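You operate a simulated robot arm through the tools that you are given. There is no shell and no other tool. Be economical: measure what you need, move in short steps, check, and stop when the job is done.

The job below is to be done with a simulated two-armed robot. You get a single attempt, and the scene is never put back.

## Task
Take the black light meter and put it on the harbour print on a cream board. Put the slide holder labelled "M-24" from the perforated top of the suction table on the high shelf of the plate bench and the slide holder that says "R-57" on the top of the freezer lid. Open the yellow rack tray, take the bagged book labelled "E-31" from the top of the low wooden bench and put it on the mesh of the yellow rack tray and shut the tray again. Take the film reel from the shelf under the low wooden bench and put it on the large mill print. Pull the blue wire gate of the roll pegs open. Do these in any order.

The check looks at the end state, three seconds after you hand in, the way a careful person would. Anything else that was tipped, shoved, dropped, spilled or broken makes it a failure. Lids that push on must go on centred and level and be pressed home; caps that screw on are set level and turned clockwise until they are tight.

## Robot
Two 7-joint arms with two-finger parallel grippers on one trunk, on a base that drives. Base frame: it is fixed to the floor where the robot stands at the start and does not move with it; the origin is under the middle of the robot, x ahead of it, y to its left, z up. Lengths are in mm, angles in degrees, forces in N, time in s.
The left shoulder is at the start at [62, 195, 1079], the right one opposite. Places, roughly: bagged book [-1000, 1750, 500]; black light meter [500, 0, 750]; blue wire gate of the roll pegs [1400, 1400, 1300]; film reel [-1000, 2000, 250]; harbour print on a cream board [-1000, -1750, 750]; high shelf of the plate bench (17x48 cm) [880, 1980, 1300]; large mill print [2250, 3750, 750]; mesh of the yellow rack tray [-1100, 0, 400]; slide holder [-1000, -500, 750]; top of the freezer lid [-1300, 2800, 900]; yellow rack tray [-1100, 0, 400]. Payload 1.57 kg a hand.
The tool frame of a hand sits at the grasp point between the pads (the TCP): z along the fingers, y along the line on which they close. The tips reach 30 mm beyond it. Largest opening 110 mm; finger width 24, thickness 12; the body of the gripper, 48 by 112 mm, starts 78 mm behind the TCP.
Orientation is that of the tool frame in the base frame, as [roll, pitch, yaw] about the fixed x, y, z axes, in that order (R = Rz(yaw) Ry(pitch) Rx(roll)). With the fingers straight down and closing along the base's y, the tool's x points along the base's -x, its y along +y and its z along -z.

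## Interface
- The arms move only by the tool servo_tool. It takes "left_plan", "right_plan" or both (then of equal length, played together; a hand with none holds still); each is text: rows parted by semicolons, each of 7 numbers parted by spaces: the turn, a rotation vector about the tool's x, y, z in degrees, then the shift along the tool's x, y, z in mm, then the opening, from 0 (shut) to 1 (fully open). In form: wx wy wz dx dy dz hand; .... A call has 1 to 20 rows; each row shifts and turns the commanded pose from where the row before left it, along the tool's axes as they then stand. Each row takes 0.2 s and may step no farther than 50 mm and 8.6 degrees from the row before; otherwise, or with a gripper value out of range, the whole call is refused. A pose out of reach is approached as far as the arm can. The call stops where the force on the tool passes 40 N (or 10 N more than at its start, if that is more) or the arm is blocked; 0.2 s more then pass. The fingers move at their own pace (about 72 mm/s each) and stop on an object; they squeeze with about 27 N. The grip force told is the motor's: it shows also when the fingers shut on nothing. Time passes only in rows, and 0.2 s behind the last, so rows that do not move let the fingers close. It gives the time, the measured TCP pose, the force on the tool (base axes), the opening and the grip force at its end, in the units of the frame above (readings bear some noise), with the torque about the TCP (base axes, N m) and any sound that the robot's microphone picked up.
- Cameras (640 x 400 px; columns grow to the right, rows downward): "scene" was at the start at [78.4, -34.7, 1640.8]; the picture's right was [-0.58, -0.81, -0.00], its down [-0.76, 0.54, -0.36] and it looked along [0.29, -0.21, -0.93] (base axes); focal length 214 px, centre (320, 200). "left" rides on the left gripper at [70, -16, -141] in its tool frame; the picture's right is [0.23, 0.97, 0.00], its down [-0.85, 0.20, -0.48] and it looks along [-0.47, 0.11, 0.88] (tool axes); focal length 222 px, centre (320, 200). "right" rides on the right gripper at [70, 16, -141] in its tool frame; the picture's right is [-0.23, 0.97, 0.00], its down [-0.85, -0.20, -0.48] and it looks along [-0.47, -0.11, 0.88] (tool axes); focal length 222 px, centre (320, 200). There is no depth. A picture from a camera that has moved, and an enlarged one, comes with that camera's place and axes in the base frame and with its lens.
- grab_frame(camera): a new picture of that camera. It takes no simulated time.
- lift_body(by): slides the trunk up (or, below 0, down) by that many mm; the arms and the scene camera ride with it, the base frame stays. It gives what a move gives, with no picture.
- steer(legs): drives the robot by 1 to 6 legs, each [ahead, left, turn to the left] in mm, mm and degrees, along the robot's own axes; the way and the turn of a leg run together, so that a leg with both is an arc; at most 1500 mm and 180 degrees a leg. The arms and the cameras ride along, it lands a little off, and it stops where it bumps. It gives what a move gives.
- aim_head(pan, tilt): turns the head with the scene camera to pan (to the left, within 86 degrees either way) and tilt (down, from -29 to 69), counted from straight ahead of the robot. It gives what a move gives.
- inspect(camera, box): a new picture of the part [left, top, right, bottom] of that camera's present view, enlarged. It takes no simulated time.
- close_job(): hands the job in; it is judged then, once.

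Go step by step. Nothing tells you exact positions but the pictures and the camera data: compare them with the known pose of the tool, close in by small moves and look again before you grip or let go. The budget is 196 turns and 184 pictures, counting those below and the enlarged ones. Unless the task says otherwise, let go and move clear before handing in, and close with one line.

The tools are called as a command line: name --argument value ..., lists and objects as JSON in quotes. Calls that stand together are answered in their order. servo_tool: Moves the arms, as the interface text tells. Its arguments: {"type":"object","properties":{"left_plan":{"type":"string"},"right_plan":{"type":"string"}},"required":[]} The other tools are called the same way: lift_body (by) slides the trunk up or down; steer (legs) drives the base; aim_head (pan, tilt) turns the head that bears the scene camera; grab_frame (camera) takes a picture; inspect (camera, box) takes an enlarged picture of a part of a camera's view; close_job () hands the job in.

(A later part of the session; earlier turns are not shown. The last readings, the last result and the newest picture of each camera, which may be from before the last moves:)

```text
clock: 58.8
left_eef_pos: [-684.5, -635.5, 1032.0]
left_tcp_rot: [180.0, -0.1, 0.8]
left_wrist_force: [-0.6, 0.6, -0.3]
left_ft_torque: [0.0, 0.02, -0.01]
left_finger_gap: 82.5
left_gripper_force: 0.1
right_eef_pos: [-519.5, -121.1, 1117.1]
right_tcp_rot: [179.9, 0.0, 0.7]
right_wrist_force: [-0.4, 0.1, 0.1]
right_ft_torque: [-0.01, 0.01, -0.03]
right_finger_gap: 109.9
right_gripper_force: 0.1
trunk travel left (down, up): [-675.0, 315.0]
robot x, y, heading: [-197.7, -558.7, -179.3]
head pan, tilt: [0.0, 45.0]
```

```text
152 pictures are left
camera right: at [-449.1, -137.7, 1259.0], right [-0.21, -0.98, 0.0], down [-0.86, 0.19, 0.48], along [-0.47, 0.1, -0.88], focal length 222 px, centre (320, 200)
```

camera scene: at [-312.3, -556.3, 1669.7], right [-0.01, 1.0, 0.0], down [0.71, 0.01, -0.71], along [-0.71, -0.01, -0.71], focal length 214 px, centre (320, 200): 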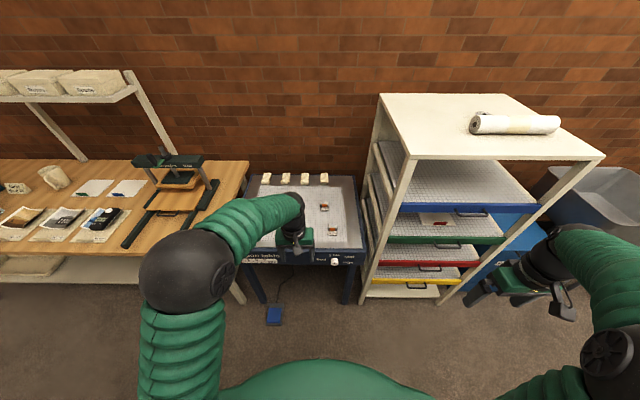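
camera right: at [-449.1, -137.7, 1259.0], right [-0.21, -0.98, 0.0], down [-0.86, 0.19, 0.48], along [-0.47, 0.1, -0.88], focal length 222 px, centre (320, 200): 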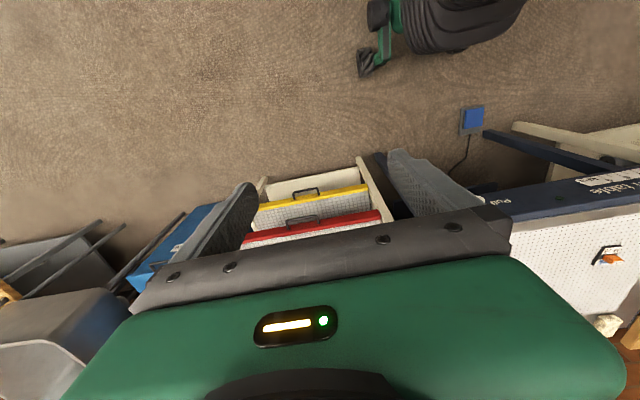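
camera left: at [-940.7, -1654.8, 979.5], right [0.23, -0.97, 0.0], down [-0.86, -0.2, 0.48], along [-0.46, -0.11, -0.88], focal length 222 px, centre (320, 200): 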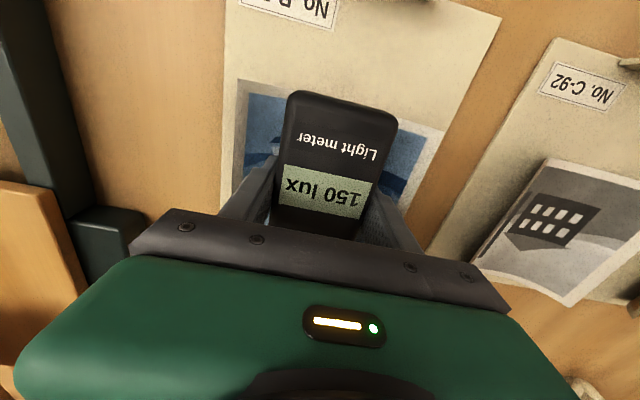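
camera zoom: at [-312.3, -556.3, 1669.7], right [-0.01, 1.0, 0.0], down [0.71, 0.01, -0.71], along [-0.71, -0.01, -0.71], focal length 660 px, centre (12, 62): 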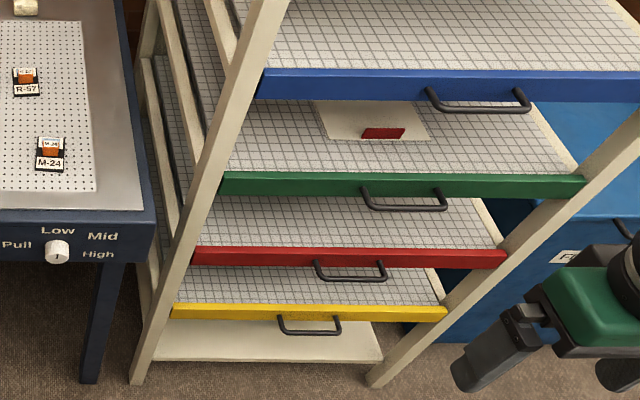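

Holders: M-24 ≈ [-969, -506], R-57 ≈ [-1129, -543] on the suction table (assumed z 800). The rack is beside it to the right, so I'll tuck the right hand in, then approach.

servo_tool --right_plan "0 0 0 20 40 0 1;0 0 0 20 40 0 1;0 0 0 20 40 0 1;0 0 0 20 40 0 1"

steer --legs '[[0, -60, -0.7], [220, 0, 0]]'

grab_frame --camera "left"

grab_frame --camera "scene"

```text
clock: 59.8
left_eef_pos: [-685.9, -637.8, 1030.7]
left_tcp_rot: [-179.9, -0.1, 0.7]
left_wrist_force: [-0.1, -0.5, 0.1]
left_ft_torque: [-0.02, -0.02, -0.02]
left_finger_gap: 82.7
left_gripper_force: 0.0
right_eef_pos: [-454.7, -253.7, 1110.6]
right_tcp_rot: [180.0, -0.1, 0.7]
right_wrist_force: [0.0, 0.9, 0.1]
right_ft_torque: [-0.03, -0.03, 0.02]
right_finger_gap: 110.1
right_gripper_force: 0.1
right hand out of reach, approached as far as the arm can: row 4
trunk travel left (down, up): [-675.0, 315.0]
robot x, y, heading: [-198.3, -557.7, -179.2]
head pan, tilt: [0.0, 45.0]
```

```text
clock: 62.1
left_eef_pos: [-904.7, -557.0, 1034.7]
left_tcp_rot: [179.3, 0.1, -0.1]
left_wrist_force: [0.3, 1.3, -0.8]
left_ft_torque: [-0.11, 0.03, 0.01]
left_finger_gap: 82.5
left_gripper_force: 0.1
right_eef_pos: [-669.8, -172.9, 1107.3]
right_tcp_rot: [179.2, 0.1, 0.1]
right_wrist_force: [-0.4, 1.2, -0.2]
right_ft_torque: [-0.08, 0.05, -0.02]
right_finger_gap: 109.9
right_gripper_force: 0.1
trunk travel left (down, up): [-675.0, 315.0]
robot x, y, heading: [-422.6, -495.7, -179.6]
head pan, tilt: [0.0, 45.0]
```

```text
151 pictures are left
camera left: at [-835.8, -538.4, 1173.5], right [0.23, -0.97, 0.01], down [-0.85, -0.19, 0.48], along [-0.47, -0.12, -0.88], focal length 222 px, centre (320, 200)
```

left: 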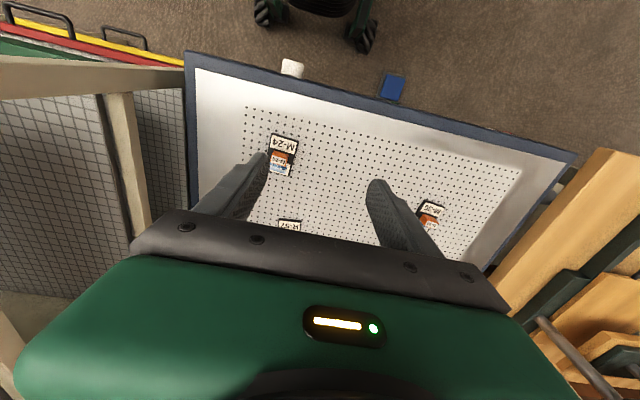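

```text
150 pictures are left
camera scene: at [-528.9, -471.5, 1669.8], right [0.0, 1.0, -0.01], down [0.71, -0.01, -0.71], along [-0.71, -0.01, -0.71], focal length 214 px, centre (320, 200)
```

scene: 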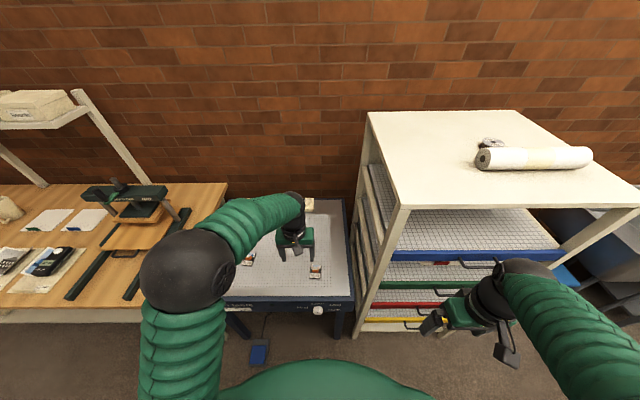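

Two-view check confirms holder height ~z 810 and positions; a third similar holder lies to the left. I'll move closer and bring the left hand near R-57.

steer --legs '[[50, 45, 0]]'

servo_tool --left_plan "0 0 0 -40 -25 0 0.75;0 0 0 -40 -20 20 0.75;0 0 0 -40 0 30 0.75;0 0 0 0 0 30 0.75;0 0 0 0 0 30 0.75"

grab_frame --camera "left"

```text
clock: 63.1
left_eef_pos: [-952.1, -594.8, 1034.9]
left_tcp_rot: [179.2, 0.2, -0.1]
left_wrist_force: [0.2, 0.4, 0.0]
left_ft_torque: [-0.06, 0.04, 0.01]
left_finger_gap: 82.5
left_gripper_force: 0.0
right_eef_pos: [-716.9, -212.2, 1107.0]
right_tcp_rot: [179.1, 0.2, -0.1]
right_wrist_force: [0.2, 0.8, -0.6]
right_ft_torque: [-0.04, 0.02, 0.01]
right_finger_gap: 109.9
right_gripper_force: 0.0
trunk travel left (down, up): [-675.0, 315.0]
robot x, y, heading: [-469.2, -537.9, -179.6]
head pan, tilt: [0.0, 45.0]
```

```text
clock: 64.3
left_eef_pos: [-1075.8, -571.9, 920.9]
left_tcp_rot: [-179.6, -0.1, -0.1]
left_wrist_force: [-0.6, 0.0, -0.5]
left_ft_torque: [0.0, -0.02, 0.07]
left_finger_gap: 82.3
left_gripper_force: 0.1
right_eef_pos: [-722.0, -236.2, 1112.3]
right_tcp_rot: [-179.7, 0.0, 0.0]
right_wrist_force: [-0.1, -0.1, 0.4]
right_ft_torque: [0.04, 0.0, 0.0]
right_finger_gap: 109.8
right_gripper_force: 0.1
trunk travel left (down, up): [-675.0, 315.0]
robot x, y, heading: [-467.3, -537.7, -179.6]
head pan, tilt: [0.0, 45.0]
```

```text
149 pictures are left
camera left: at [-1006.1, -556.5, 1062.3], right [0.23, -0.97, -0.01], down [-0.86, -0.2, 0.48], along [-0.47, -0.1, -0.88], focal length 222 px, centre (320, 200)
```

left: 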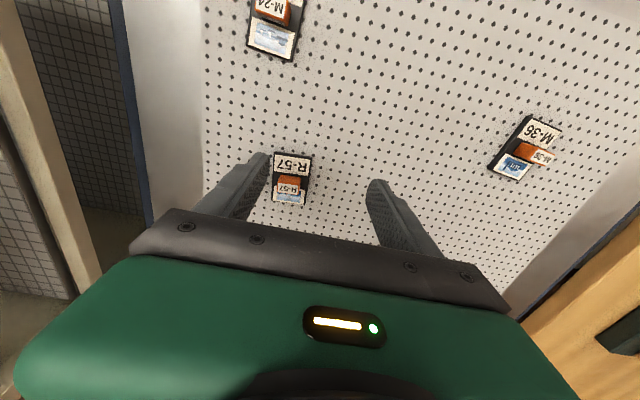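

inspect --camera "left" --box '[245, 130, 345, 220]'

inspect --camera "left" --box '[220, 0, 320, 80]'

```text
4.44 times, centred on (295, 175) of left
camera zoom: at [-1006.1, -556.5, 1062.3], right [0.23, -0.97, -0.01], down [-0.86, -0.2, 0.48], along [-0.47, -0.1, -0.88], focal length 987 px, centre (431, 311)
```

zoom: 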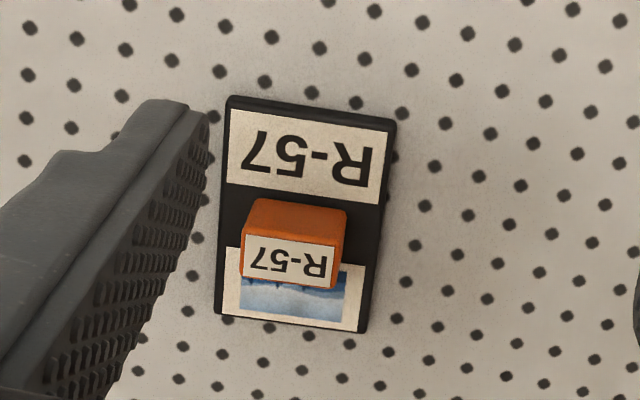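

```text
5.00 times, centred on (270, 40) of left
camera zoom: at [-1006.1, -556.5, 1062.3], right [0.23, -0.97, -0.01], down [-0.86, -0.2, 0.48], along [-0.47, -0.1, -0.88], focal length 1111 px, centre (570, 1000)
```

zoom: 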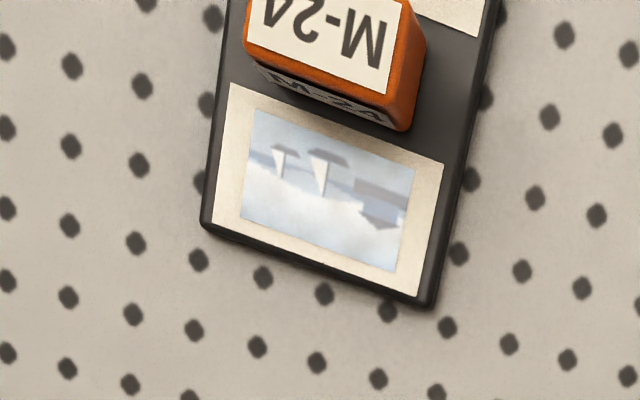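

The grip point is the orange block on each holder. Centering over R-57's block and lowering to just above.

servo_tool --left_plan "0 0 0 -24 -14 10 0.75;0 0 0 -24 -14 20 0.75;0 0 0 0 0 20 0.75;0 0 0 0 0 0 0.6;0 0 0 0 0 0 0.6"

grab_frame --camera "left"

```text
clock: 65.5
left_eef_pos: [-1117.7, -536.0, 872.3]
left_tcp_rot: [180.0, -0.1, -0.1]
left_wrist_force: [1.0, -0.4, 0.2]
left_ft_torque: [-0.02, -0.01, -0.02]
left_finger_gap: 65.8
left_gripper_force: 0.0
left hand out of reach, approached as far as the arm can: row 2
right_eef_pos: [-721.3, -224.8, 1108.9]
right_tcp_rot: [179.8, 0.0, -0.1]
right_wrist_force: [-0.6, -0.8, 0.1]
right_ft_torque: [-0.03, 0.01, 0.0]
right_finger_gap: 110.0
right_gripper_force: 0.1
trunk travel left (down, up): [-675.0, 315.0]
robot x, y, heading: [-469.1, -536.1, -179.8]
head pan, tilt: [0.0, 45.0]
```

```text
146 pictures are left
camera left: at [-1049.6, -519.2, 1012.2], right [0.23, -0.97, 0.0], down [-0.86, -0.2, 0.48], along [-0.46, -0.11, -0.88], focal length 222 px, centre (320, 200)
```

left: 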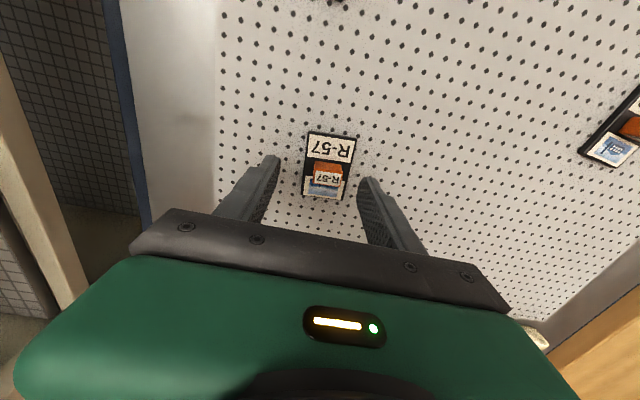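

Close to reach limit; I'll drive 30 mm nearer and re-centre over the block.

steer --legs '[[30, 0, 0]]'

servo_tool --left_plan "0 0 0 14 4 0 0.6;0 0 0 13 3 0 0.6;0 0 0 0 0 0 0.6;0 0 0 0 0 0 0.6"

grab_frame --camera "left"

```text
clock: 66.3
left_eef_pos: [-1143.5, -536.2, 876.4]
left_tcp_rot: [-180.0, 0.3, -0.1]
left_wrist_force: [0.7, 0.2, 0.1]
left_ft_torque: [0.02, 0.03, -0.01]
left_finger_gap: 66.0
left_gripper_force: 0.1
right_eef_pos: [-745.6, -226.2, 1112.2]
right_tcp_rot: [179.9, 0.3, -0.1]
right_wrist_force: [-0.1, 0.3, 0.2]
right_ft_torque: [-0.01, 0.06, 0.01]
right_finger_gap: 110.1
right_gripper_force: 0.1
trunk travel left (down, up): [-675.0, 315.0]
robot x, y, heading: [-491.4, -539.6, -179.9]
head pan, tilt: [0.0, 45.0]
```

```text
clock: 67.3
left_eef_pos: [-1121.6, -543.9, 872.7]
left_tcp_rot: [-179.9, 0.1, -0.2]
left_wrist_force: [0.3, 0.0, -0.5]
left_ft_torque: [-0.03, 0.02, 0.01]
left_finger_gap: 66.0
left_gripper_force: 0.0
right_eef_pos: [-750.3, -229.0, 1110.8]
right_tcp_rot: [179.9, -0.1, -0.2]
right_wrist_force: [0.0, 1.1, 0.0]
right_ft_torque: [-0.02, 0.0, -0.01]
right_finger_gap: 110.2
right_gripper_force: 0.0
trunk travel left (down, up): [-675.0, 315.0]
robot x, y, heading: [-496.1, -535.1, -180.0]
head pan, tilt: [0.0, 45.0]
```

```text
145 pictures are left
camera left: at [-1051.8, -528.0, 1013.0], right [0.23, -0.97, 0.0], down [-0.86, -0.2, 0.48], along [-0.47, -0.11, -0.88], focal length 222 px, centre (320, 200)
```

left: 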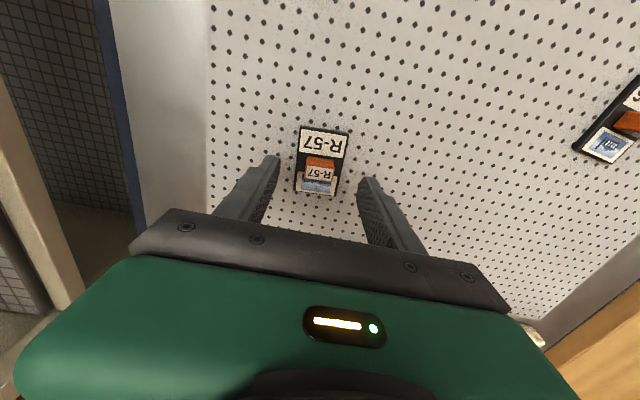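

Centred. Lowering to tips just above the base plate and closing on the block.

servo_tool --left_plan "0 0 0 0 0 15 0.6;0 0 0 0 0 10 0.6;0 0 0 0 0 4 0.6;0 0 0 0 0 0 0;0 0 0 0 0 0 0;0 0 0 0 0 0 0;0 0 0 0 0 0 0"

grab_frame --camera "left"

```text
clock: 68.9
left_eef_pos: [-1121.2, -544.1, 843.8]
left_tcp_rot: [-179.9, 0.1, -0.1]
left_wrist_force: [-0.3, 0.5, -0.7]
left_ft_torque: [-0.03, -0.01, 0.03]
left_finger_gap: 25.0
left_gripper_force: 26.8
right_eef_pos: [-750.1, -227.5, 1109.3]
right_tcp_rot: [179.9, -0.1, -0.1]
right_wrist_force: [-0.5, 1.4, 0.0]
right_ft_torque: [-0.03, -0.02, -0.01]
right_finger_gap: 110.0
right_gripper_force: 0.1
trunk travel left (down, up): [-675.0, 315.0]
robot x, y, heading: [-497.2, -532.3, -179.8]
head pan, tilt: [0.0, 45.0]
```

```text
144 pictures are left
camera left: at [-1051.6, -528.1, 984.3], right [0.23, -0.97, 0.0], down [-0.86, -0.2, 0.48], along [-0.47, -0.11, -0.88], focal length 222 px, centre (320, 200)
```

left: 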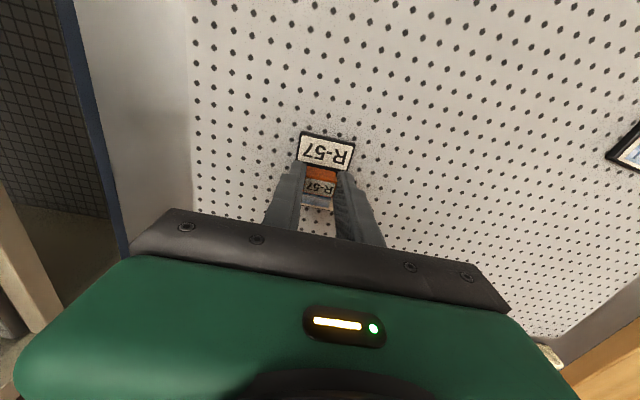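

R-57 gripped (25 mm). Lifting, moving the left hand aside, and bringing the right hand toward M-24.

servo_tool --left_plan "0 0 0 0 0 -20 0;0 0 0 0 0 -40 0;0 0 0 0 0 -45 0;0 0 0 0 0 -45 0;0 0 0 40 20 -20 0;0 0 0 40 30 0 0;0 0 0 40 30 0 0;0 0 0 40 30 0 0;0 0 0 40 30 0 0;0 0 0 30 30 0 0;0 0 0 0 30 0 0"

servo_tool --right_plan "0 0 0 -20 40 0 1;0 0 0 -30 40 10 1;0 0 0 -30 40 20 1;0 0 0 -30 40 20 1;0 0 0 -30 40 20 1;0 0 0 -30 30 20 1;0 0 0 -10 10 20 0.7;0 0 0 0 0 0 0.7"

grab_frame --camera "right"

grab_frame --camera "scene"

```text
clock: 71.3
left_eef_pos: [-891.0, -747.0, 1012.6]
left_tcp_rot: [-179.8, 0.0, -0.2]
left_wrist_force: [-0.7, -0.3, 0.1]
left_ft_torque: [0.02, -0.01, 0.01]
left_finger_gap: 25.1
left_gripper_force: 26.9
right_eef_pos: [-750.2, -229.2, 1110.0]
right_tcp_rot: [-179.9, 0.1, -0.1]
right_wrist_force: [-0.1, -0.5, 0.0]
right_ft_torque: [0.0, -0.03, -0.01]
right_finger_gap: 110.3
right_gripper_force: 0.0
trunk travel left (down, up): [-675.0, 315.0]
robot x, y, heading: [-498.8, -534.2, -179.8]
head pan, tilt: [0.0, 45.0]
```

```text
refused: row 2 steps farther than a row can; nothing moved
```

```text
143 pictures are left
camera right: at [-680.8, -245.9, 1253.0], right [-0.23, -0.97, 0.0], down [-0.86, 0.2, 0.48], along [-0.47, 0.11, -0.88], focal length 222 px, centre (320, 200)
```

right: 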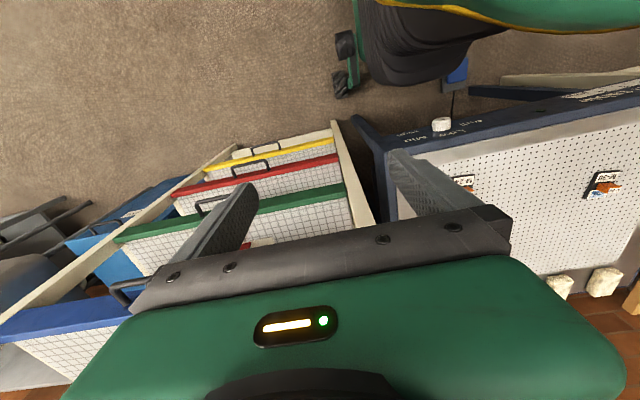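

```text
142 pictures are left
camera scene: at [-611.7, -537.3, 1669.7], right [0.0, 1.0, 0.0], down [0.71, 0.0, -0.71], along [-0.71, 0.0, -0.71], focal length 214 px, centre (320, 200)
```

scene: 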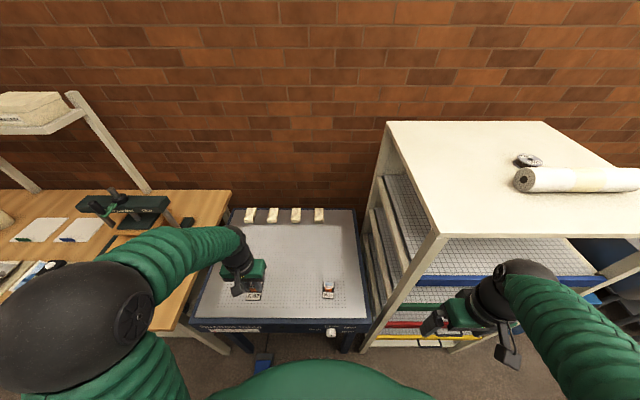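

servo_tool --right_plan "0 0 0 0 45 0 1;0 0 0 0 45 0 1;0 0 0 -20 40 10 1;0 0 0 -30 35 10 1;0 0 0 -30 35 10 1;0 0 0 -40 20 10 1;0 0 0 -40 20 10 0.7;0 0 0 -30 10 30 0.7;0 0 0 -20 10 30 0.7;0 0 0 0 0 30 0.7;0 0 0 0 0 0 0.7"

grab_frame --camera "right"

```text
clock: 73.7
left_eef_pos: [-891.9, -747.4, 1014.5]
left_tcp_rot: [-179.9, 0.0, -0.2]
left_wrist_force: [0.4, 0.5, -0.4]
left_ft_torque: [0.0, 0.03, 0.0]
left_finger_gap: 24.9
left_gripper_force: 27.1
right_eef_pos: [-967.1, -487.8, 933.2]
right_tcp_rot: [-179.9, 0.0, -0.1]
right_wrist_force: [-0.2, -0.1, -0.2]
right_ft_torque: [0.0, 0.03, 0.0]
right_finger_gap: 77.1
right_gripper_force: 0.1
right hand out of reach, approached as far as the arm can: row 1, 2
trunk travel left (down, up): [-675.0, 315.0]
robot x, y, heading: [-501.4, -540.0, -179.8]
head pan, tilt: [0.0, 45.0]
```

```text
141 pictures are left
camera right: at [-898.5, -503.5, 1075.1], right [-0.23, -0.97, 0.0], down [-0.85, 0.2, 0.48], along [-0.47, 0.11, -0.88], focal length 222 px, centre (320, 200)
```

right: 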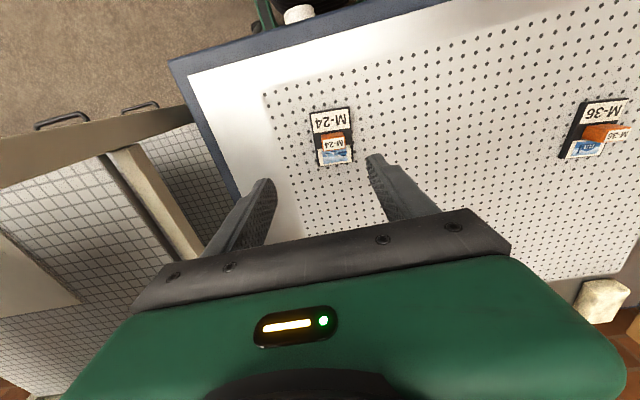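

servo_tool --right_plan "0 0 0 2 15 20 0.6;0 0 0 0 0 40 0.6;0 0 0 0 0 0 0.6;0 0 0 0 0 0 0.6"

grab_frame --camera "right"

```text
clock: 74.7
left_eef_pos: [-891.5, -745.4, 1014.1]
left_tcp_rot: [-179.9, 0.0, -0.2]
left_wrist_force: [-0.1, 0.1, -0.5]
left_ft_torque: [-0.01, 0.03, -0.01]
left_finger_gap: 24.8
left_gripper_force: 27.0
right_eef_pos: [-966.7, -501.7, 873.2]
right_tcp_rot: [-180.0, 0.0, 0.0]
right_wrist_force: [0.6, 0.3, 0.0]
right_ft_torque: [0.0, 0.02, 0.03]
right_finger_gap: 66.2
right_gripper_force: 0.1
trunk travel left (down, up): [-675.0, 315.0]
robot x, y, heading: [-499.0, -535.8, -179.9]
head pan, tilt: [0.0, 45.0]
```

```text
140 pictures are left
camera right: at [-897.0, -518.3, 1015.7], right [-0.23, -0.97, 0.0], down [-0.85, 0.2, 0.48], along [-0.47, 0.11, -0.88], focal length 222 px, centre (320, 200)
```

right: 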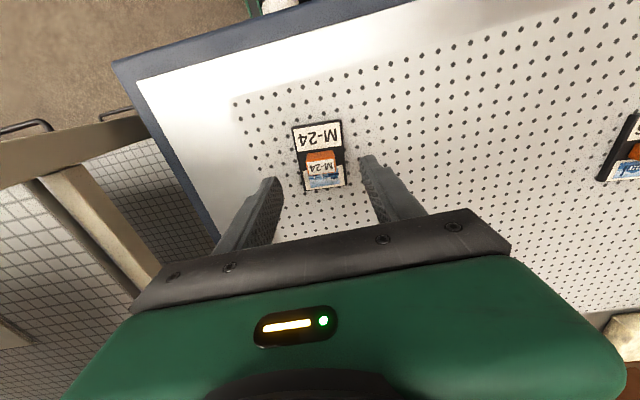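

servo_tool --right_plan "0 0 0 4 0 15 0.6;0 0 0 0 0 10 0.6;0 0 0 0 0 4 0.6;0 0 0 0 0 0 0;0 0 0 0 0 0 0;0 0 0 0 0 0 0;0 0 0 0 0 0 0"

grab_frame --camera "right"

```text
clock: 76.3
left_eef_pos: [-891.1, -746.4, 1013.8]
left_tcp_rot: [-179.8, 0.1, 0.0]
left_wrist_force: [0.4, 0.2, 0.0]
left_ft_torque: [-0.02, 0.0, 0.01]
left_finger_gap: 25.0
left_gripper_force: 26.5
right_eef_pos: [-962.8, -502.7, 845.7]
right_tcp_rot: [-180.0, -0.1, -0.1]
right_wrist_force: [-0.3, -0.9, 0.2]
right_ft_torque: [0.02, 0.04, 0.0]
right_finger_gap: 24.7
right_gripper_force: 26.5
trunk travel left (down, up): [-675.0, 315.0]
robot x, y, heading: [-497.6, -535.4, -179.8]
head pan, tilt: [0.0, 45.0]
```

```text
139 pictures are left
camera right: at [-892.9, -519.0, 987.3], right [-0.23, -0.97, 0.0], down [-0.85, 0.2, 0.48], along [-0.47, 0.11, -0.88], focal length 222 px, centre (320, 200)
```

right: 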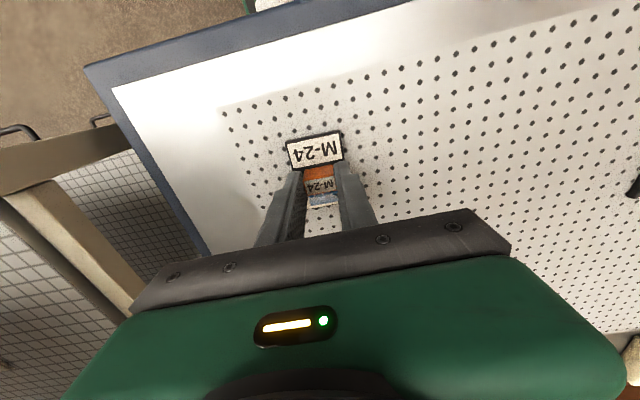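

M-24 gripped. Lifting and tucking both hands, then backing into the aisle and sliding toward the freezer.

servo_tool --right_plan "0 0 0 0 0 -20 0;0 0 0 0 0 -45 0;0 0 0 0 0 -45 0;0 0 0 0 0 -45 0;0 0 0 40 0 -25 0;0 0 0 40 -20 0 0;0 0 0 40 -20 0 0;0 0 0 40 -20 0 0" --left_plan "0 0 0 0 0 0 0;0 0 0 0 0 0 0;0 0 0 0 0 0 0;0 0 0 0 0 0 0;0 0 0 0 0 0 0;0 0 0 10 0 0 0;0 0 0 10 0 0 0;0 0 0 10 0 0 0"

steer --legs '[[-250, 0, 0], [0, -1500, 0], [0, -700, 0]]'

aim_head --pan -40 --tilt 35

grab_frame --camera "scene"

```text
clock: 78.1
left_eef_pos: [-858.9, -744.9, 1014.7]
left_tcp_rot: [-179.9, 0.2, -0.1]
left_wrist_force: [0.2, 0.6, -1.1]
left_ft_torque: [-0.04, -0.03, -0.03]
left_finger_gap: 24.6
left_gripper_force: 27.1
right_eef_pos: [-801.2, -442.4, 1027.2]
right_tcp_rot: [179.9, 0.1, 0.0]
right_wrist_force: [0.5, 0.2, 0.0]
right_ft_torque: [0.0, 0.04, 0.03]
right_finger_gap: 24.7
right_gripper_force: 26.9
trunk travel left (down, up): [-675.0, 315.0]
robot x, y, heading: [-497.1, -538.1, -179.9]
head pan, tilt: [0.0, 45.0]
```

```text
clock: 90.4
left_eef_pos: [-625.4, 1449.9, 1013.0]
left_tcp_rot: [-179.8, 0.0, 0.3]
left_wrist_force: [0.4, -0.3, -0.3]
left_ft_torque: [0.04, -0.03, 0.0]
left_finger_gap: 24.7
left_gripper_force: 26.9
right_eef_pos: [-569.5, 1753.0, 1026.7]
right_tcp_rot: [-179.8, 0.0, 0.3]
right_wrist_force: [-0.9, -0.5, 0.0]
right_ft_torque: [0.03, 0.01, 0.0]
right_finger_gap: 25.0
right_gripper_force: 26.9
trunk travel left (down, up): [-675.0, 315.0]
robot x, y, heading: [-259.4, 1662.5, -179.8]
head pan, tilt: [0.0, 45.0]
```

```text
clock: 91.5
left_eef_pos: [-625.1, 1453.7, 1013.7]
left_tcp_rot: [-179.9, 0.0, 0.3]
left_wrist_force: [-0.3, -0.1, -0.4]
left_ft_torque: [-0.03, -0.01, -0.03]
left_finger_gap: 24.9
left_gripper_force: 26.7
right_eef_pos: [-569.8, 1756.8, 1027.1]
right_tcp_rot: [180.0, 0.0, 0.3]
right_wrist_force: [-0.5, 0.5, -1.0]
right_ft_torque: [0.02, -0.02, 0.0]
right_finger_gap: 24.8
right_gripper_force: 27.3
trunk travel left (down, up): [-675.0, 315.0]
robot x, y, heading: [-264.3, 1667.6, -179.4]
head pan, tilt: [-40.0, 35.0]
```

```text
138 pictures are left
camera scene: at [-363.5, 1721.1, 1684.5], right [0.64, 0.77, 0.0], down [0.44, -0.37, -0.82], along [-0.63, 0.52, -0.57], focal length 214 px, centre (320, 200)
```

scene: 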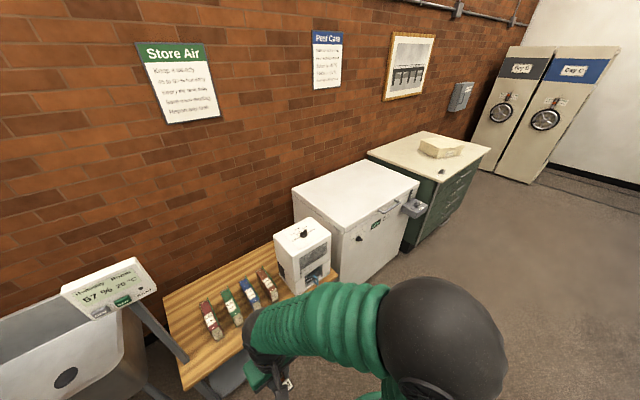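

Freezer lid spans about x -930…-1450, y 2360…3140. Sliding along to it.

steer --legs '[[0, -1180, -0.5]]'

aim_head --pan 0 --tilt 45

grab_frame --camera "scene"

grab_frame --camera "left"

```text
clock: 97.4
left_eef_pos: [-635.8, 2618.9, 1013.0]
left_tcp_rot: [-179.8, 0.1, 0.5]
left_wrist_force: [0.0, 1.2, -0.7]
left_ft_torque: [0.0, 0.0, 0.01]
left_finger_gap: 24.7
left_gripper_force: 27.1
right_eef_pos: [-581.8, 2922.8, 1025.9]
right_tcp_rot: [-180.0, 0.0, 0.6]
right_wrist_force: [0.1, -0.2, -0.9]
right_ft_torque: [0.02, 0.02, 0.04]
right_finger_gap: 24.7
right_gripper_force: 27.0
trunk travel left (down, up): [-675.0, 315.0]
robot x, y, heading: [-271.9, 2830.1, -179.7]
head pan, tilt: [-40.0, 35.0]
```

```text
clock: 98.5
left_eef_pos: [-634.8, 2621.1, 1013.8]
left_tcp_rot: [-179.8, 0.0, 0.5]
left_wrist_force: [0.9, 0.6, -0.4]
left_ft_torque: [0.02, 0.02, -0.02]
left_finger_gap: 24.6
left_gripper_force: 27.4
right_eef_pos: [-580.3, 2924.6, 1027.0]
right_tcp_rot: [-180.0, 0.0, 0.5]
right_wrist_force: [-0.2, 0.1, -0.3]
right_ft_torque: [-0.02, 0.0, 0.0]
right_finger_gap: 24.9
right_gripper_force: 26.8
trunk travel left (down, up): [-675.0, 315.0]
robot x, y, heading: [-276.6, 2829.8, -179.4]
head pan, tilt: [0.0, 45.0]
```

```text
137 pictures are left
camera scene: at [-387.5, 2831.7, 1669.7], right [-0.01, 1.0, 0.0], down [0.71, 0.01, -0.71], along [-0.71, -0.01, -0.71], focal length 214 px, centre (320, 200)
```

scene: 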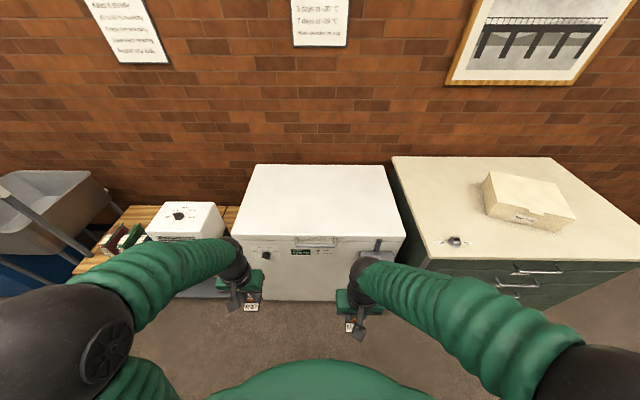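

```text
136 pictures are left
camera left: at [-564.8, 2636.4, 1153.8], right [0.24, -0.97, 0.0], down [-0.85, -0.21, 0.48], along [-0.47, -0.11, -0.88], focal length 222 px, centre (320, 200)
```

left: 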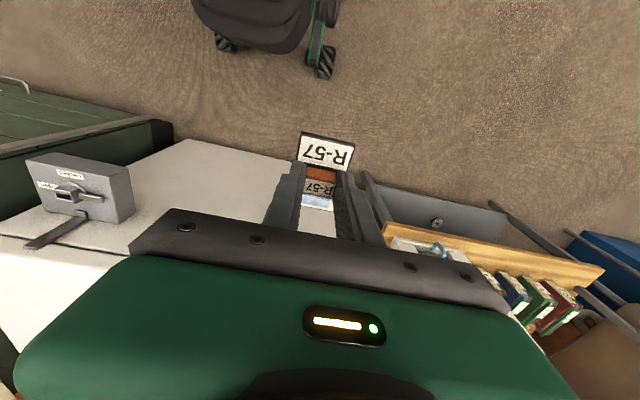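

Advancing toward the freezer, then extending the left hand over the lid.

steer --legs '[[220, 0, -0.5]]'

servo_tool --left_plan "0 0 0 -40 -20 -20 0;0 0 0 -40 -20 0 0;0 0 0 -40 0 0 0;0 0 0 -40 0 0 0;0 0 0 -40 0 0 0;0 0 0 -20 0 0 0"

grab_frame --camera "left"

grab_frame --camera "scene"

```text
clock: 100.2
left_eef_pos: [-855.3, 2622.6, 1014.6]
left_tcp_rot: [-179.8, 0.1, -0.2]
left_wrist_force: [0.2, -0.1, -0.1]
left_ft_torque: [0.01, 0.03, 0.01]
left_finger_gap: 24.8
left_gripper_force: 26.8
right_eef_pos: [-798.0, 2925.0, 1029.4]
right_tcp_rot: [-179.9, 0.1, -0.1]
right_wrist_force: [0.5, 0.4, 0.6]
right_ft_torque: [0.02, -0.01, -0.02]
right_finger_gap: 24.8
right_gripper_force: 26.8
trunk travel left (down, up): [-675.0, 315.0]
robot x, y, heading: [-495.5, 2833.6, -180.1]
head pan, tilt: [0.0, 45.0]
```

```text
clock: 101.6
left_eef_pos: [-1077.8, 2665.2, 1033.2]
left_tcp_rot: [-179.9, -0.2, -0.1]
left_wrist_force: [0.1, -0.6, -0.3]
left_ft_torque: [0.0, -0.02, -0.01]
left_finger_gap: 24.6
left_gripper_force: 26.9
right_eef_pos: [-799.7, 2926.5, 1027.2]
right_tcp_rot: [-180.0, 0.1, -0.1]
right_wrist_force: [-0.1, 0.0, -0.7]
right_ft_torque: [-0.02, -0.04, -0.02]
right_finger_gap: 24.9
right_gripper_force: 27.3
trunk travel left (down, up): [-675.0, 315.0]
robot x, y, heading: [-493.0, 2833.4, -179.9]
head pan, tilt: [0.0, 45.0]
```

```text
135 pictures are left
camera left: at [-1008.3, 2679.0, 1173.5], right [0.22, -0.97, 0.0], down [-0.86, -0.2, 0.48], along [-0.47, -0.11, -0.88], focal length 222 px, centre (320, 200)
```

left: 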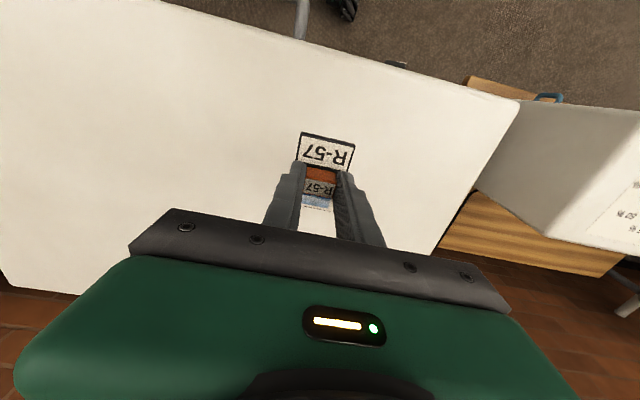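

```text
134 pictures are left
camera scene: at [-610.1, 2832.1, 1669.5], right [0.0, 1.0, 0.0], down [0.71, 0.0, -0.7], along [-0.7, 0.0, -0.71], focal length 214 px, centre (320, 200)
```

scene: 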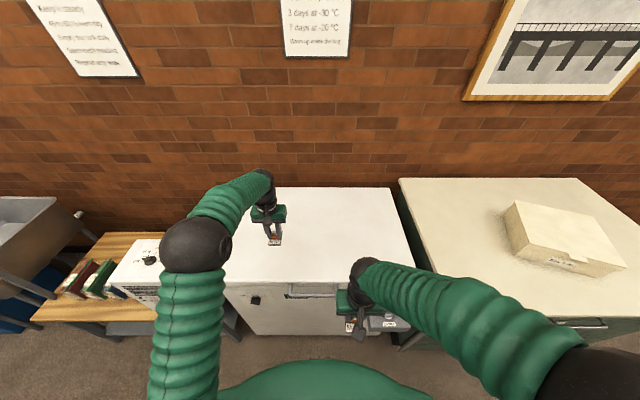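

servo_tool --left_plan "0 0 0 0 0 20 0;0 0 0 0 0 15 0;0 0 0 0 0 10 0;0 0 0 0 0 10 0;0 0 0 0 0 8 0;0 0 0 0 0 5 0;0 0 0 0 0 5 0;0 0 0 0 0 0 0"

grab_frame --camera "left"

```text
clock: 103.4
left_eef_pos: [-1076.3, 2663.8, 960.8]
left_tcp_rot: [-179.8, 0.0, -0.1]
left_wrist_force: [0.2, 0.4, -0.3]
left_ft_torque: [-0.04, -0.03, -0.01]
left_finger_gap: 24.8
left_gripper_force: 27.2
right_eef_pos: [-800.1, 2926.5, 1027.8]
right_tcp_rot: [-180.0, 0.0, -0.1]
right_wrist_force: [0.5, 0.3, 0.0]
right_ft_torque: [0.01, -0.01, 0.05]
right_finger_gap: 24.9
right_gripper_force: 26.7
trunk travel left (down, up): [-675.0, 315.0]
robot x, y, heading: [-494.0, 2832.3, -179.9]
head pan, tilt: [0.0, 45.0]
```

```text
133 pictures are left
camera left: at [-1006.6, 2678.9, 1100.7], right [0.22, -0.97, 0.0], down [-0.86, -0.2, 0.48], along [-0.47, -0.11, -0.88], focal length 222 px, centre (320, 200)
```

left: 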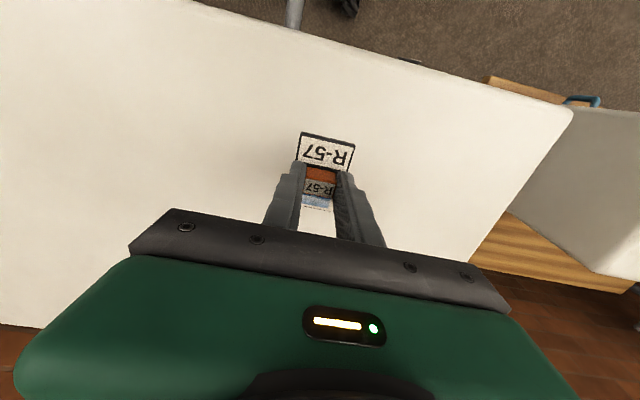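

servo_tool --left_plan "0 0 0 0 0 15 0;0 0 0 0 0 15 0;0 0 0 0 0 10 0;0 0 0 0 0 5 0;0 0 0 0 0 0 0"

inspect --camera "scene" --box '[220, 180, 320, 260]'

```text
clock: 104.6
left_eef_pos: [-1077.8, 2664.3, 915.3]
left_tcp_rot: [-179.9, 0.1, -0.2]
left_wrist_force: [0.5, -0.5, -0.6]
left_ft_torque: [-0.04, -0.01, 0.01]
left_finger_gap: 24.7
left_gripper_force: 27.0
right_eef_pos: [-799.6, 2926.7, 1027.3]
right_tcp_rot: [180.0, 0.0, -0.1]
right_wrist_force: [-0.2, 0.2, -1.1]
right_ft_torque: [-0.01, 0.0, 0.03]
right_finger_gap: 24.8
right_gripper_force: 27.4
trunk travel left (down, up): [-675.0, 315.0]
robot x, y, heading: [-492.6, 2835.7, -180.3]
head pan, tilt: [0.0, 45.0]
```

```text
5.00 times, centred on (270, 220) of scene
camera zoom: at [-608.8, 2831.9, 1669.6], right [0.0, 1.0, 0.0], down [0.71, 0.0, -0.71], along [-0.71, 0.0, -0.71], focal length 1072 px, centre (570, 100)
```

zoom: 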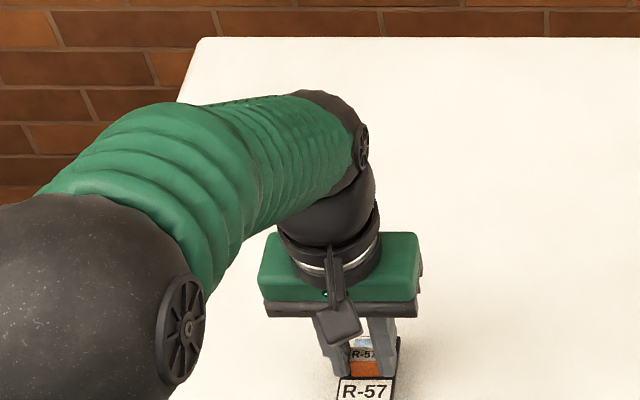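

servo_tool --left_plan "0 0 0 0 0 4 0;0 0 0 0 0 3 0;0 0 0 0 0 3 0;0 0 0 0 0 3 0;0 0 0 0 0 0 0"

```text
clock: 105.8
left_eef_pos: [-1077.0, 2664.1, 902.5]
left_tcp_rot: [-179.9, 0.0, -0.2]
left_wrist_force: [0.2, 0.0, 0.0]
left_ft_torque: [-0.02, 0.04, 0.01]
left_finger_gap: 25.0
left_gripper_force: 26.7
right_eef_pos: [-799.9, 2926.1, 1027.1]
right_tcp_rot: [180.0, 0.0, -0.1]
right_wrist_force: [0.4, 0.2, -0.1]
right_ft_torque: [0.01, 0.02, 0.02]
right_finger_gap: 24.6
right_gripper_force: 27.0
trunk travel left (down, up): [-675.0, 315.0]
robot x, y, heading: [-493.5, 2831.7, -179.9]
head pan, tilt: [0.0, 45.0]
```

servo_tool --left_plan "0 0 0 0 0 2 0;0 0 0 0 0 2 0;0 0 0 0 0 2 0;0 0 0 0 0 2 0;0 0 0 0 0 0 0"

inspect --camera "left" --box '[260, 110, 380, 220]'

```text
clock: 107.0
left_eef_pos: [-1076.6, 2664.6, 897.8]
left_tcp_rot: [-180.0, 0.4, -0.1]
left_wrist_force: [-3.9, -2.1, 29.6]
left_ft_torque: [-0.1, 0.01, 0.02]
left_finger_gap: 25.0
left_gripper_force: 26.5
right_eef_pos: [-796.6, 2926.3, 1027.5]
right_tcp_rot: [179.9, 0.2, -0.1]
right_wrist_force: [-0.8, 0.7, 0.1]
right_ft_torque: [-0.02, 0.03, 0.0]
right_finger_gap: 24.9
right_gripper_force: 26.8
trunk travel left (down, up): [-675.0, 315.0]
robot x, y, heading: [-496.2, 2831.0, -180.0]
head pan, tilt: [0.0, 45.0]
```

```text
3.64 times, centred on (320, 165) of left
camera zoom: at [-1005.8, 2679.6, 1038.1], right [0.22, -0.97, 0.0], down [-0.85, -0.2, 0.49], along [-0.47, -0.11, -0.87], focal length 808 px, centre (320, 327)
```

zoom: 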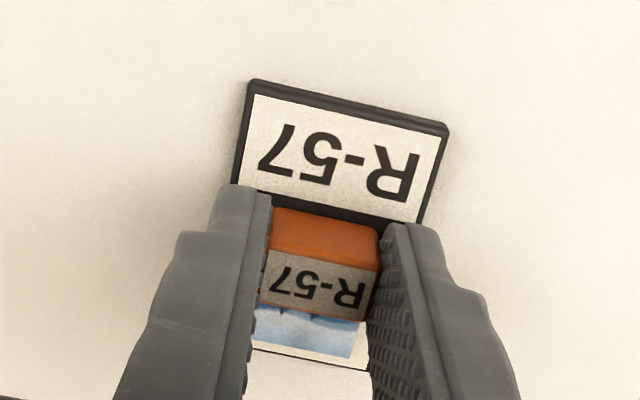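

Contact at TCP z ≈ 898. Easing, releasing R-57, and rising.

servo_tool --left_plan "0 0 0 0 0 -2 0;0 0 0 0 0 0 0.6;0 0 0 0 0 0 0.6;0 0 0 0 0 0 0.6;0 0 0 0 0 -15 0.6;0 0 0 0 0 -40 0.6;0 0 0 0 0 -45 0.6;0 0 0 0 0 -45 0.6;0 0 0 40 0 0 0.6;0 0 0 40 20 0 0.6;0 0 0 40 20 0 0.6;0 0 0 40 20 0 0.6"

inspect --camera "scene" --box '[200, 170, 360, 290]'

aim_head --pan 80 --tilt 30

grab_frame --camera "scene"

```text
clock: 109.6
left_eef_pos: [-913.2, 2603.4, 1041.9]
left_tcp_rot: [-179.8, 0.1, -0.2]
left_wrist_force: [0.1, 0.8, -0.5]
left_ft_torque: [0.01, 0.05, 0.0]
left_finger_gap: 66.0
left_gripper_force: 0.0
right_eef_pos: [-796.6, 2926.0, 1027.8]
right_tcp_rot: [180.0, 0.1, -0.1]
right_wrist_force: [0.4, -1.0, -0.8]
right_ft_torque: [0.01, 0.0, -0.01]
right_finger_gap: 25.0
right_gripper_force: 27.0
trunk travel left (down, up): [-675.0, 315.0]
robot x, y, heading: [-493.6, 2832.8, 179.8]
head pan, tilt: [0.0, 45.0]
```

```text
3.33 times, centred on (280, 230) of scene
camera zoom: at [-604.6, 2830.6, 1669.9], right [0.0, 1.0, 0.0], down [0.71, 0.0, -0.71], along [-0.71, 0.0, -0.71], focal length 715 px, centre (453, 100)
```

zoom: 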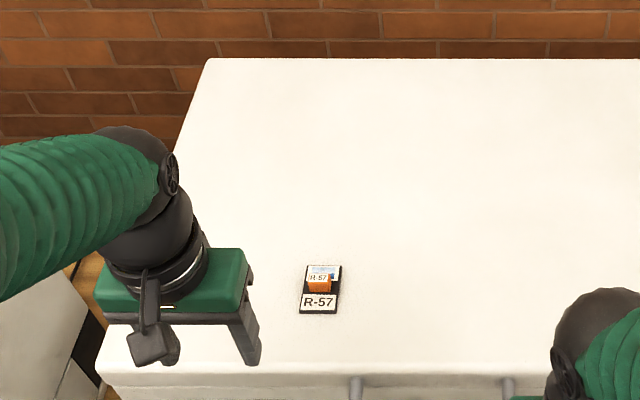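

```text
clock: 111.1
left_eef_pos: [-916.6, 2603.2, 1041.5]
left_tcp_rot: [-180.0, 0.0, -0.2]
left_wrist_force: [0.1, 0.6, -0.3]
left_ft_torque: [0.0, 0.03, -0.05]
left_finger_gap: 65.8
left_gripper_force: 0.2
right_eef_pos: [-800.0, 2926.3, 1027.5]
right_tcp_rot: [180.0, 0.1, -0.1]
right_wrist_force: [0.7, 0.0, -0.2]
right_ft_torque: [0.01, 0.01, -0.01]
right_finger_gap: 24.7
right_gripper_force: 26.6
trunk travel left (down, up): [-675.0, 315.0]
robot x, y, heading: [-493.8, 2833.0, -179.8]
head pan, tilt: [80.0, 30.0]
```

```text
129 pictures are left
camera scene: at [-542.5, 2742.4, 1692.3], right [-0.98, 0.17, 0.0], down [0.09, 0.49, -0.87], along [-0.15, -0.85, -0.5], focal length 214 px, centre (320, 200)
```

scene: 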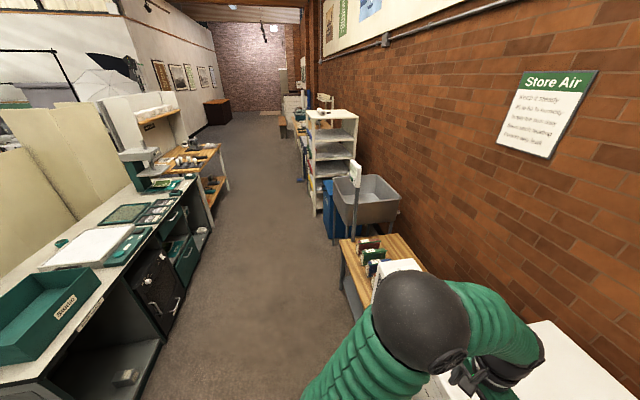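

R-57 stands on the freezer lid. Now turning round to face the plate-bench side.

steer --legs '[[-230, 0, 0], [0, 0, -180]]'

aim_head --pan -30 --tilt 20

grab_frame --camera "scene"

aim_head --pan 40 --tilt 20

grab_frame --camera "scene"

```text
clock: 120.2
left_eef_pos: [162.2, 3054.1, 1042.0]
left_tcp_rot: [-179.9, 0.0, 179.0]
left_wrist_force: [0.0, 0.5, -0.2]
left_ft_torque: [0.04, 0.02, 0.03]
left_finger_gap: 65.9
left_gripper_force: 0.1
right_eef_pos: [40.0, 2732.1, 1027.7]
right_tcp_rot: [-180.0, -0.1, 179.0]
right_wrist_force: [0.3, 0.4, -0.4]
right_ft_torque: [0.01, 0.0, -0.01]
right_finger_gap: 24.6
right_gripper_force: 26.8
trunk travel left (down, up): [-675.0, 315.0]
robot x, y, heading: [-265.9, 2832.9, -1.2]
head pan, tilt: [80.0, 30.0]
```

```text
clock: 122.1
left_eef_pos: [161.8, 3053.8, 1042.7]
left_tcp_rot: [-179.9, 0.1, 179.0]
left_wrist_force: [0.2, -0.9, 0.0]
left_ft_torque: [0.0, 0.02, 0.0]
left_finger_gap: 65.8
left_gripper_force: 0.1
right_eef_pos: [39.1, 2733.6, 1026.7]
right_tcp_rot: [-179.9, 0.0, 179.0]
right_wrist_force: [-0.4, -0.8, 0.5]
right_ft_torque: [-0.01, -0.03, 0.0]
right_finger_gap: 24.6
right_gripper_force: 27.1
trunk travel left (down, up): [-675.0, 315.0]
robot x, y, heading: [-260.6, 2832.1, -1.2]
head pan, tilt: [-30.0, 20.0]
```

```text
128 pictures are left
camera scene: at [-151.5, 2784.7, 1708.4], right [-0.51, -0.86, 0.0], down [-0.3, 0.18, -0.94], along [0.81, -0.48, -0.34], focal length 214 px, centre (320, 200)
```

scene: 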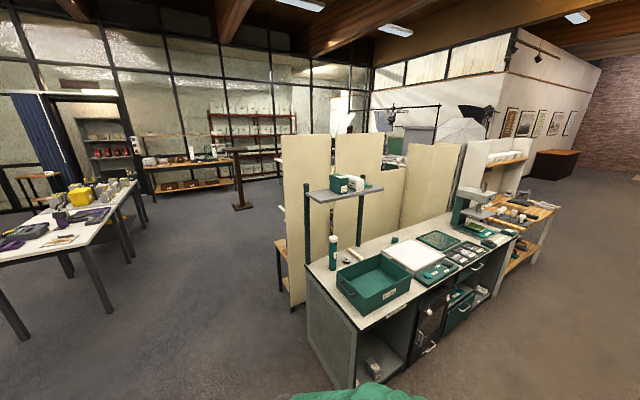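

```text
clock: 123.5
left_eef_pos: [161.5, 3055.1, 1042.9]
left_tcp_rot: [179.9, -0.1, 179.0]
left_wrist_force: [-1.1, -0.2, -0.6]
left_ft_torque: [0.02, 0.02, 0.0]
left_finger_gap: 66.0
left_gripper_force: 0.1
right_eef_pos: [39.9, 2732.8, 1026.8]
right_tcp_rot: [179.9, 0.0, 179.0]
right_wrist_force: [-0.3, 0.0, -1.0]
right_ft_torque: [0.02, -0.02, 0.0]
right_finger_gap: 24.8
right_gripper_force: 27.4
trunk travel left (down, up): [-675.0, 315.0]
robot x, y, heading: [-266.5, 2833.1, -0.9]
head pan, tilt: [40.0, 20.0]
```

```text
127 pictures are left
camera scene: at [-159.2, 2891.3, 1708.3], right [0.63, -0.78, 0.0], down [-0.27, -0.22, -0.94], along [0.73, 0.59, -0.34], focal length 214 px, centre (320, 200)
```

scene: 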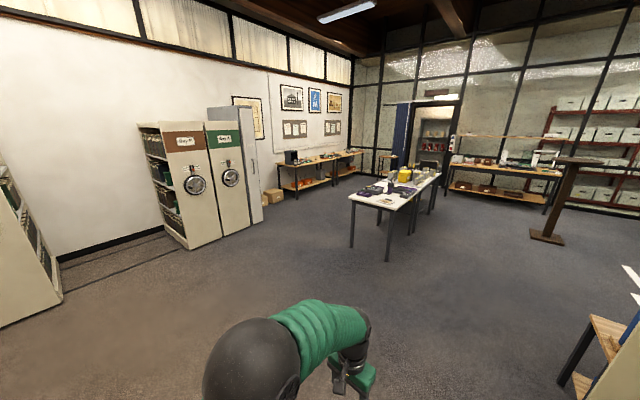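

aim_head --pan -35 --tilt 20

inspect --camera "scene" --box '[250, 130, 450, 290]'

```text
clock: 125.0
left_eef_pos: [161.7, 3053.1, 1041.5]
left_tcp_rot: [-179.9, 0.1, 179.1]
left_wrist_force: [-0.3, 0.8, 0.2]
left_ft_torque: [0.0, -0.01, -0.03]
left_finger_gap: 66.4
left_gripper_force: 0.1
right_eef_pos: [40.1, 2732.6, 1026.9]
right_tcp_rot: [180.0, 0.0, 178.9]
right_wrist_force: [-0.3, -0.8, -0.1]
right_ft_torque: [0.0, 0.01, -0.01]
right_finger_gap: 24.6
right_gripper_force: 26.7
trunk travel left (down, up): [-675.0, 315.0]
robot x, y, heading: [-267.0, 2833.2, -1.1]
head pan, tilt: [-35.0, 20.0]
```

```text
2.50 times, centred on (350, 210) of scene
camera zoom: at [-156.0, 2777.9, 1708.4], right [-0.59, -0.81, 0.0], down [-0.28, 0.2, -0.94], along [0.76, -0.55, -0.34], focal length 536 px, centre (245, 175)
```

zoom: 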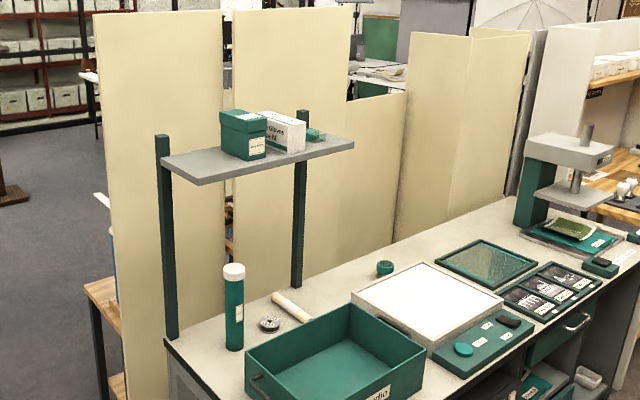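

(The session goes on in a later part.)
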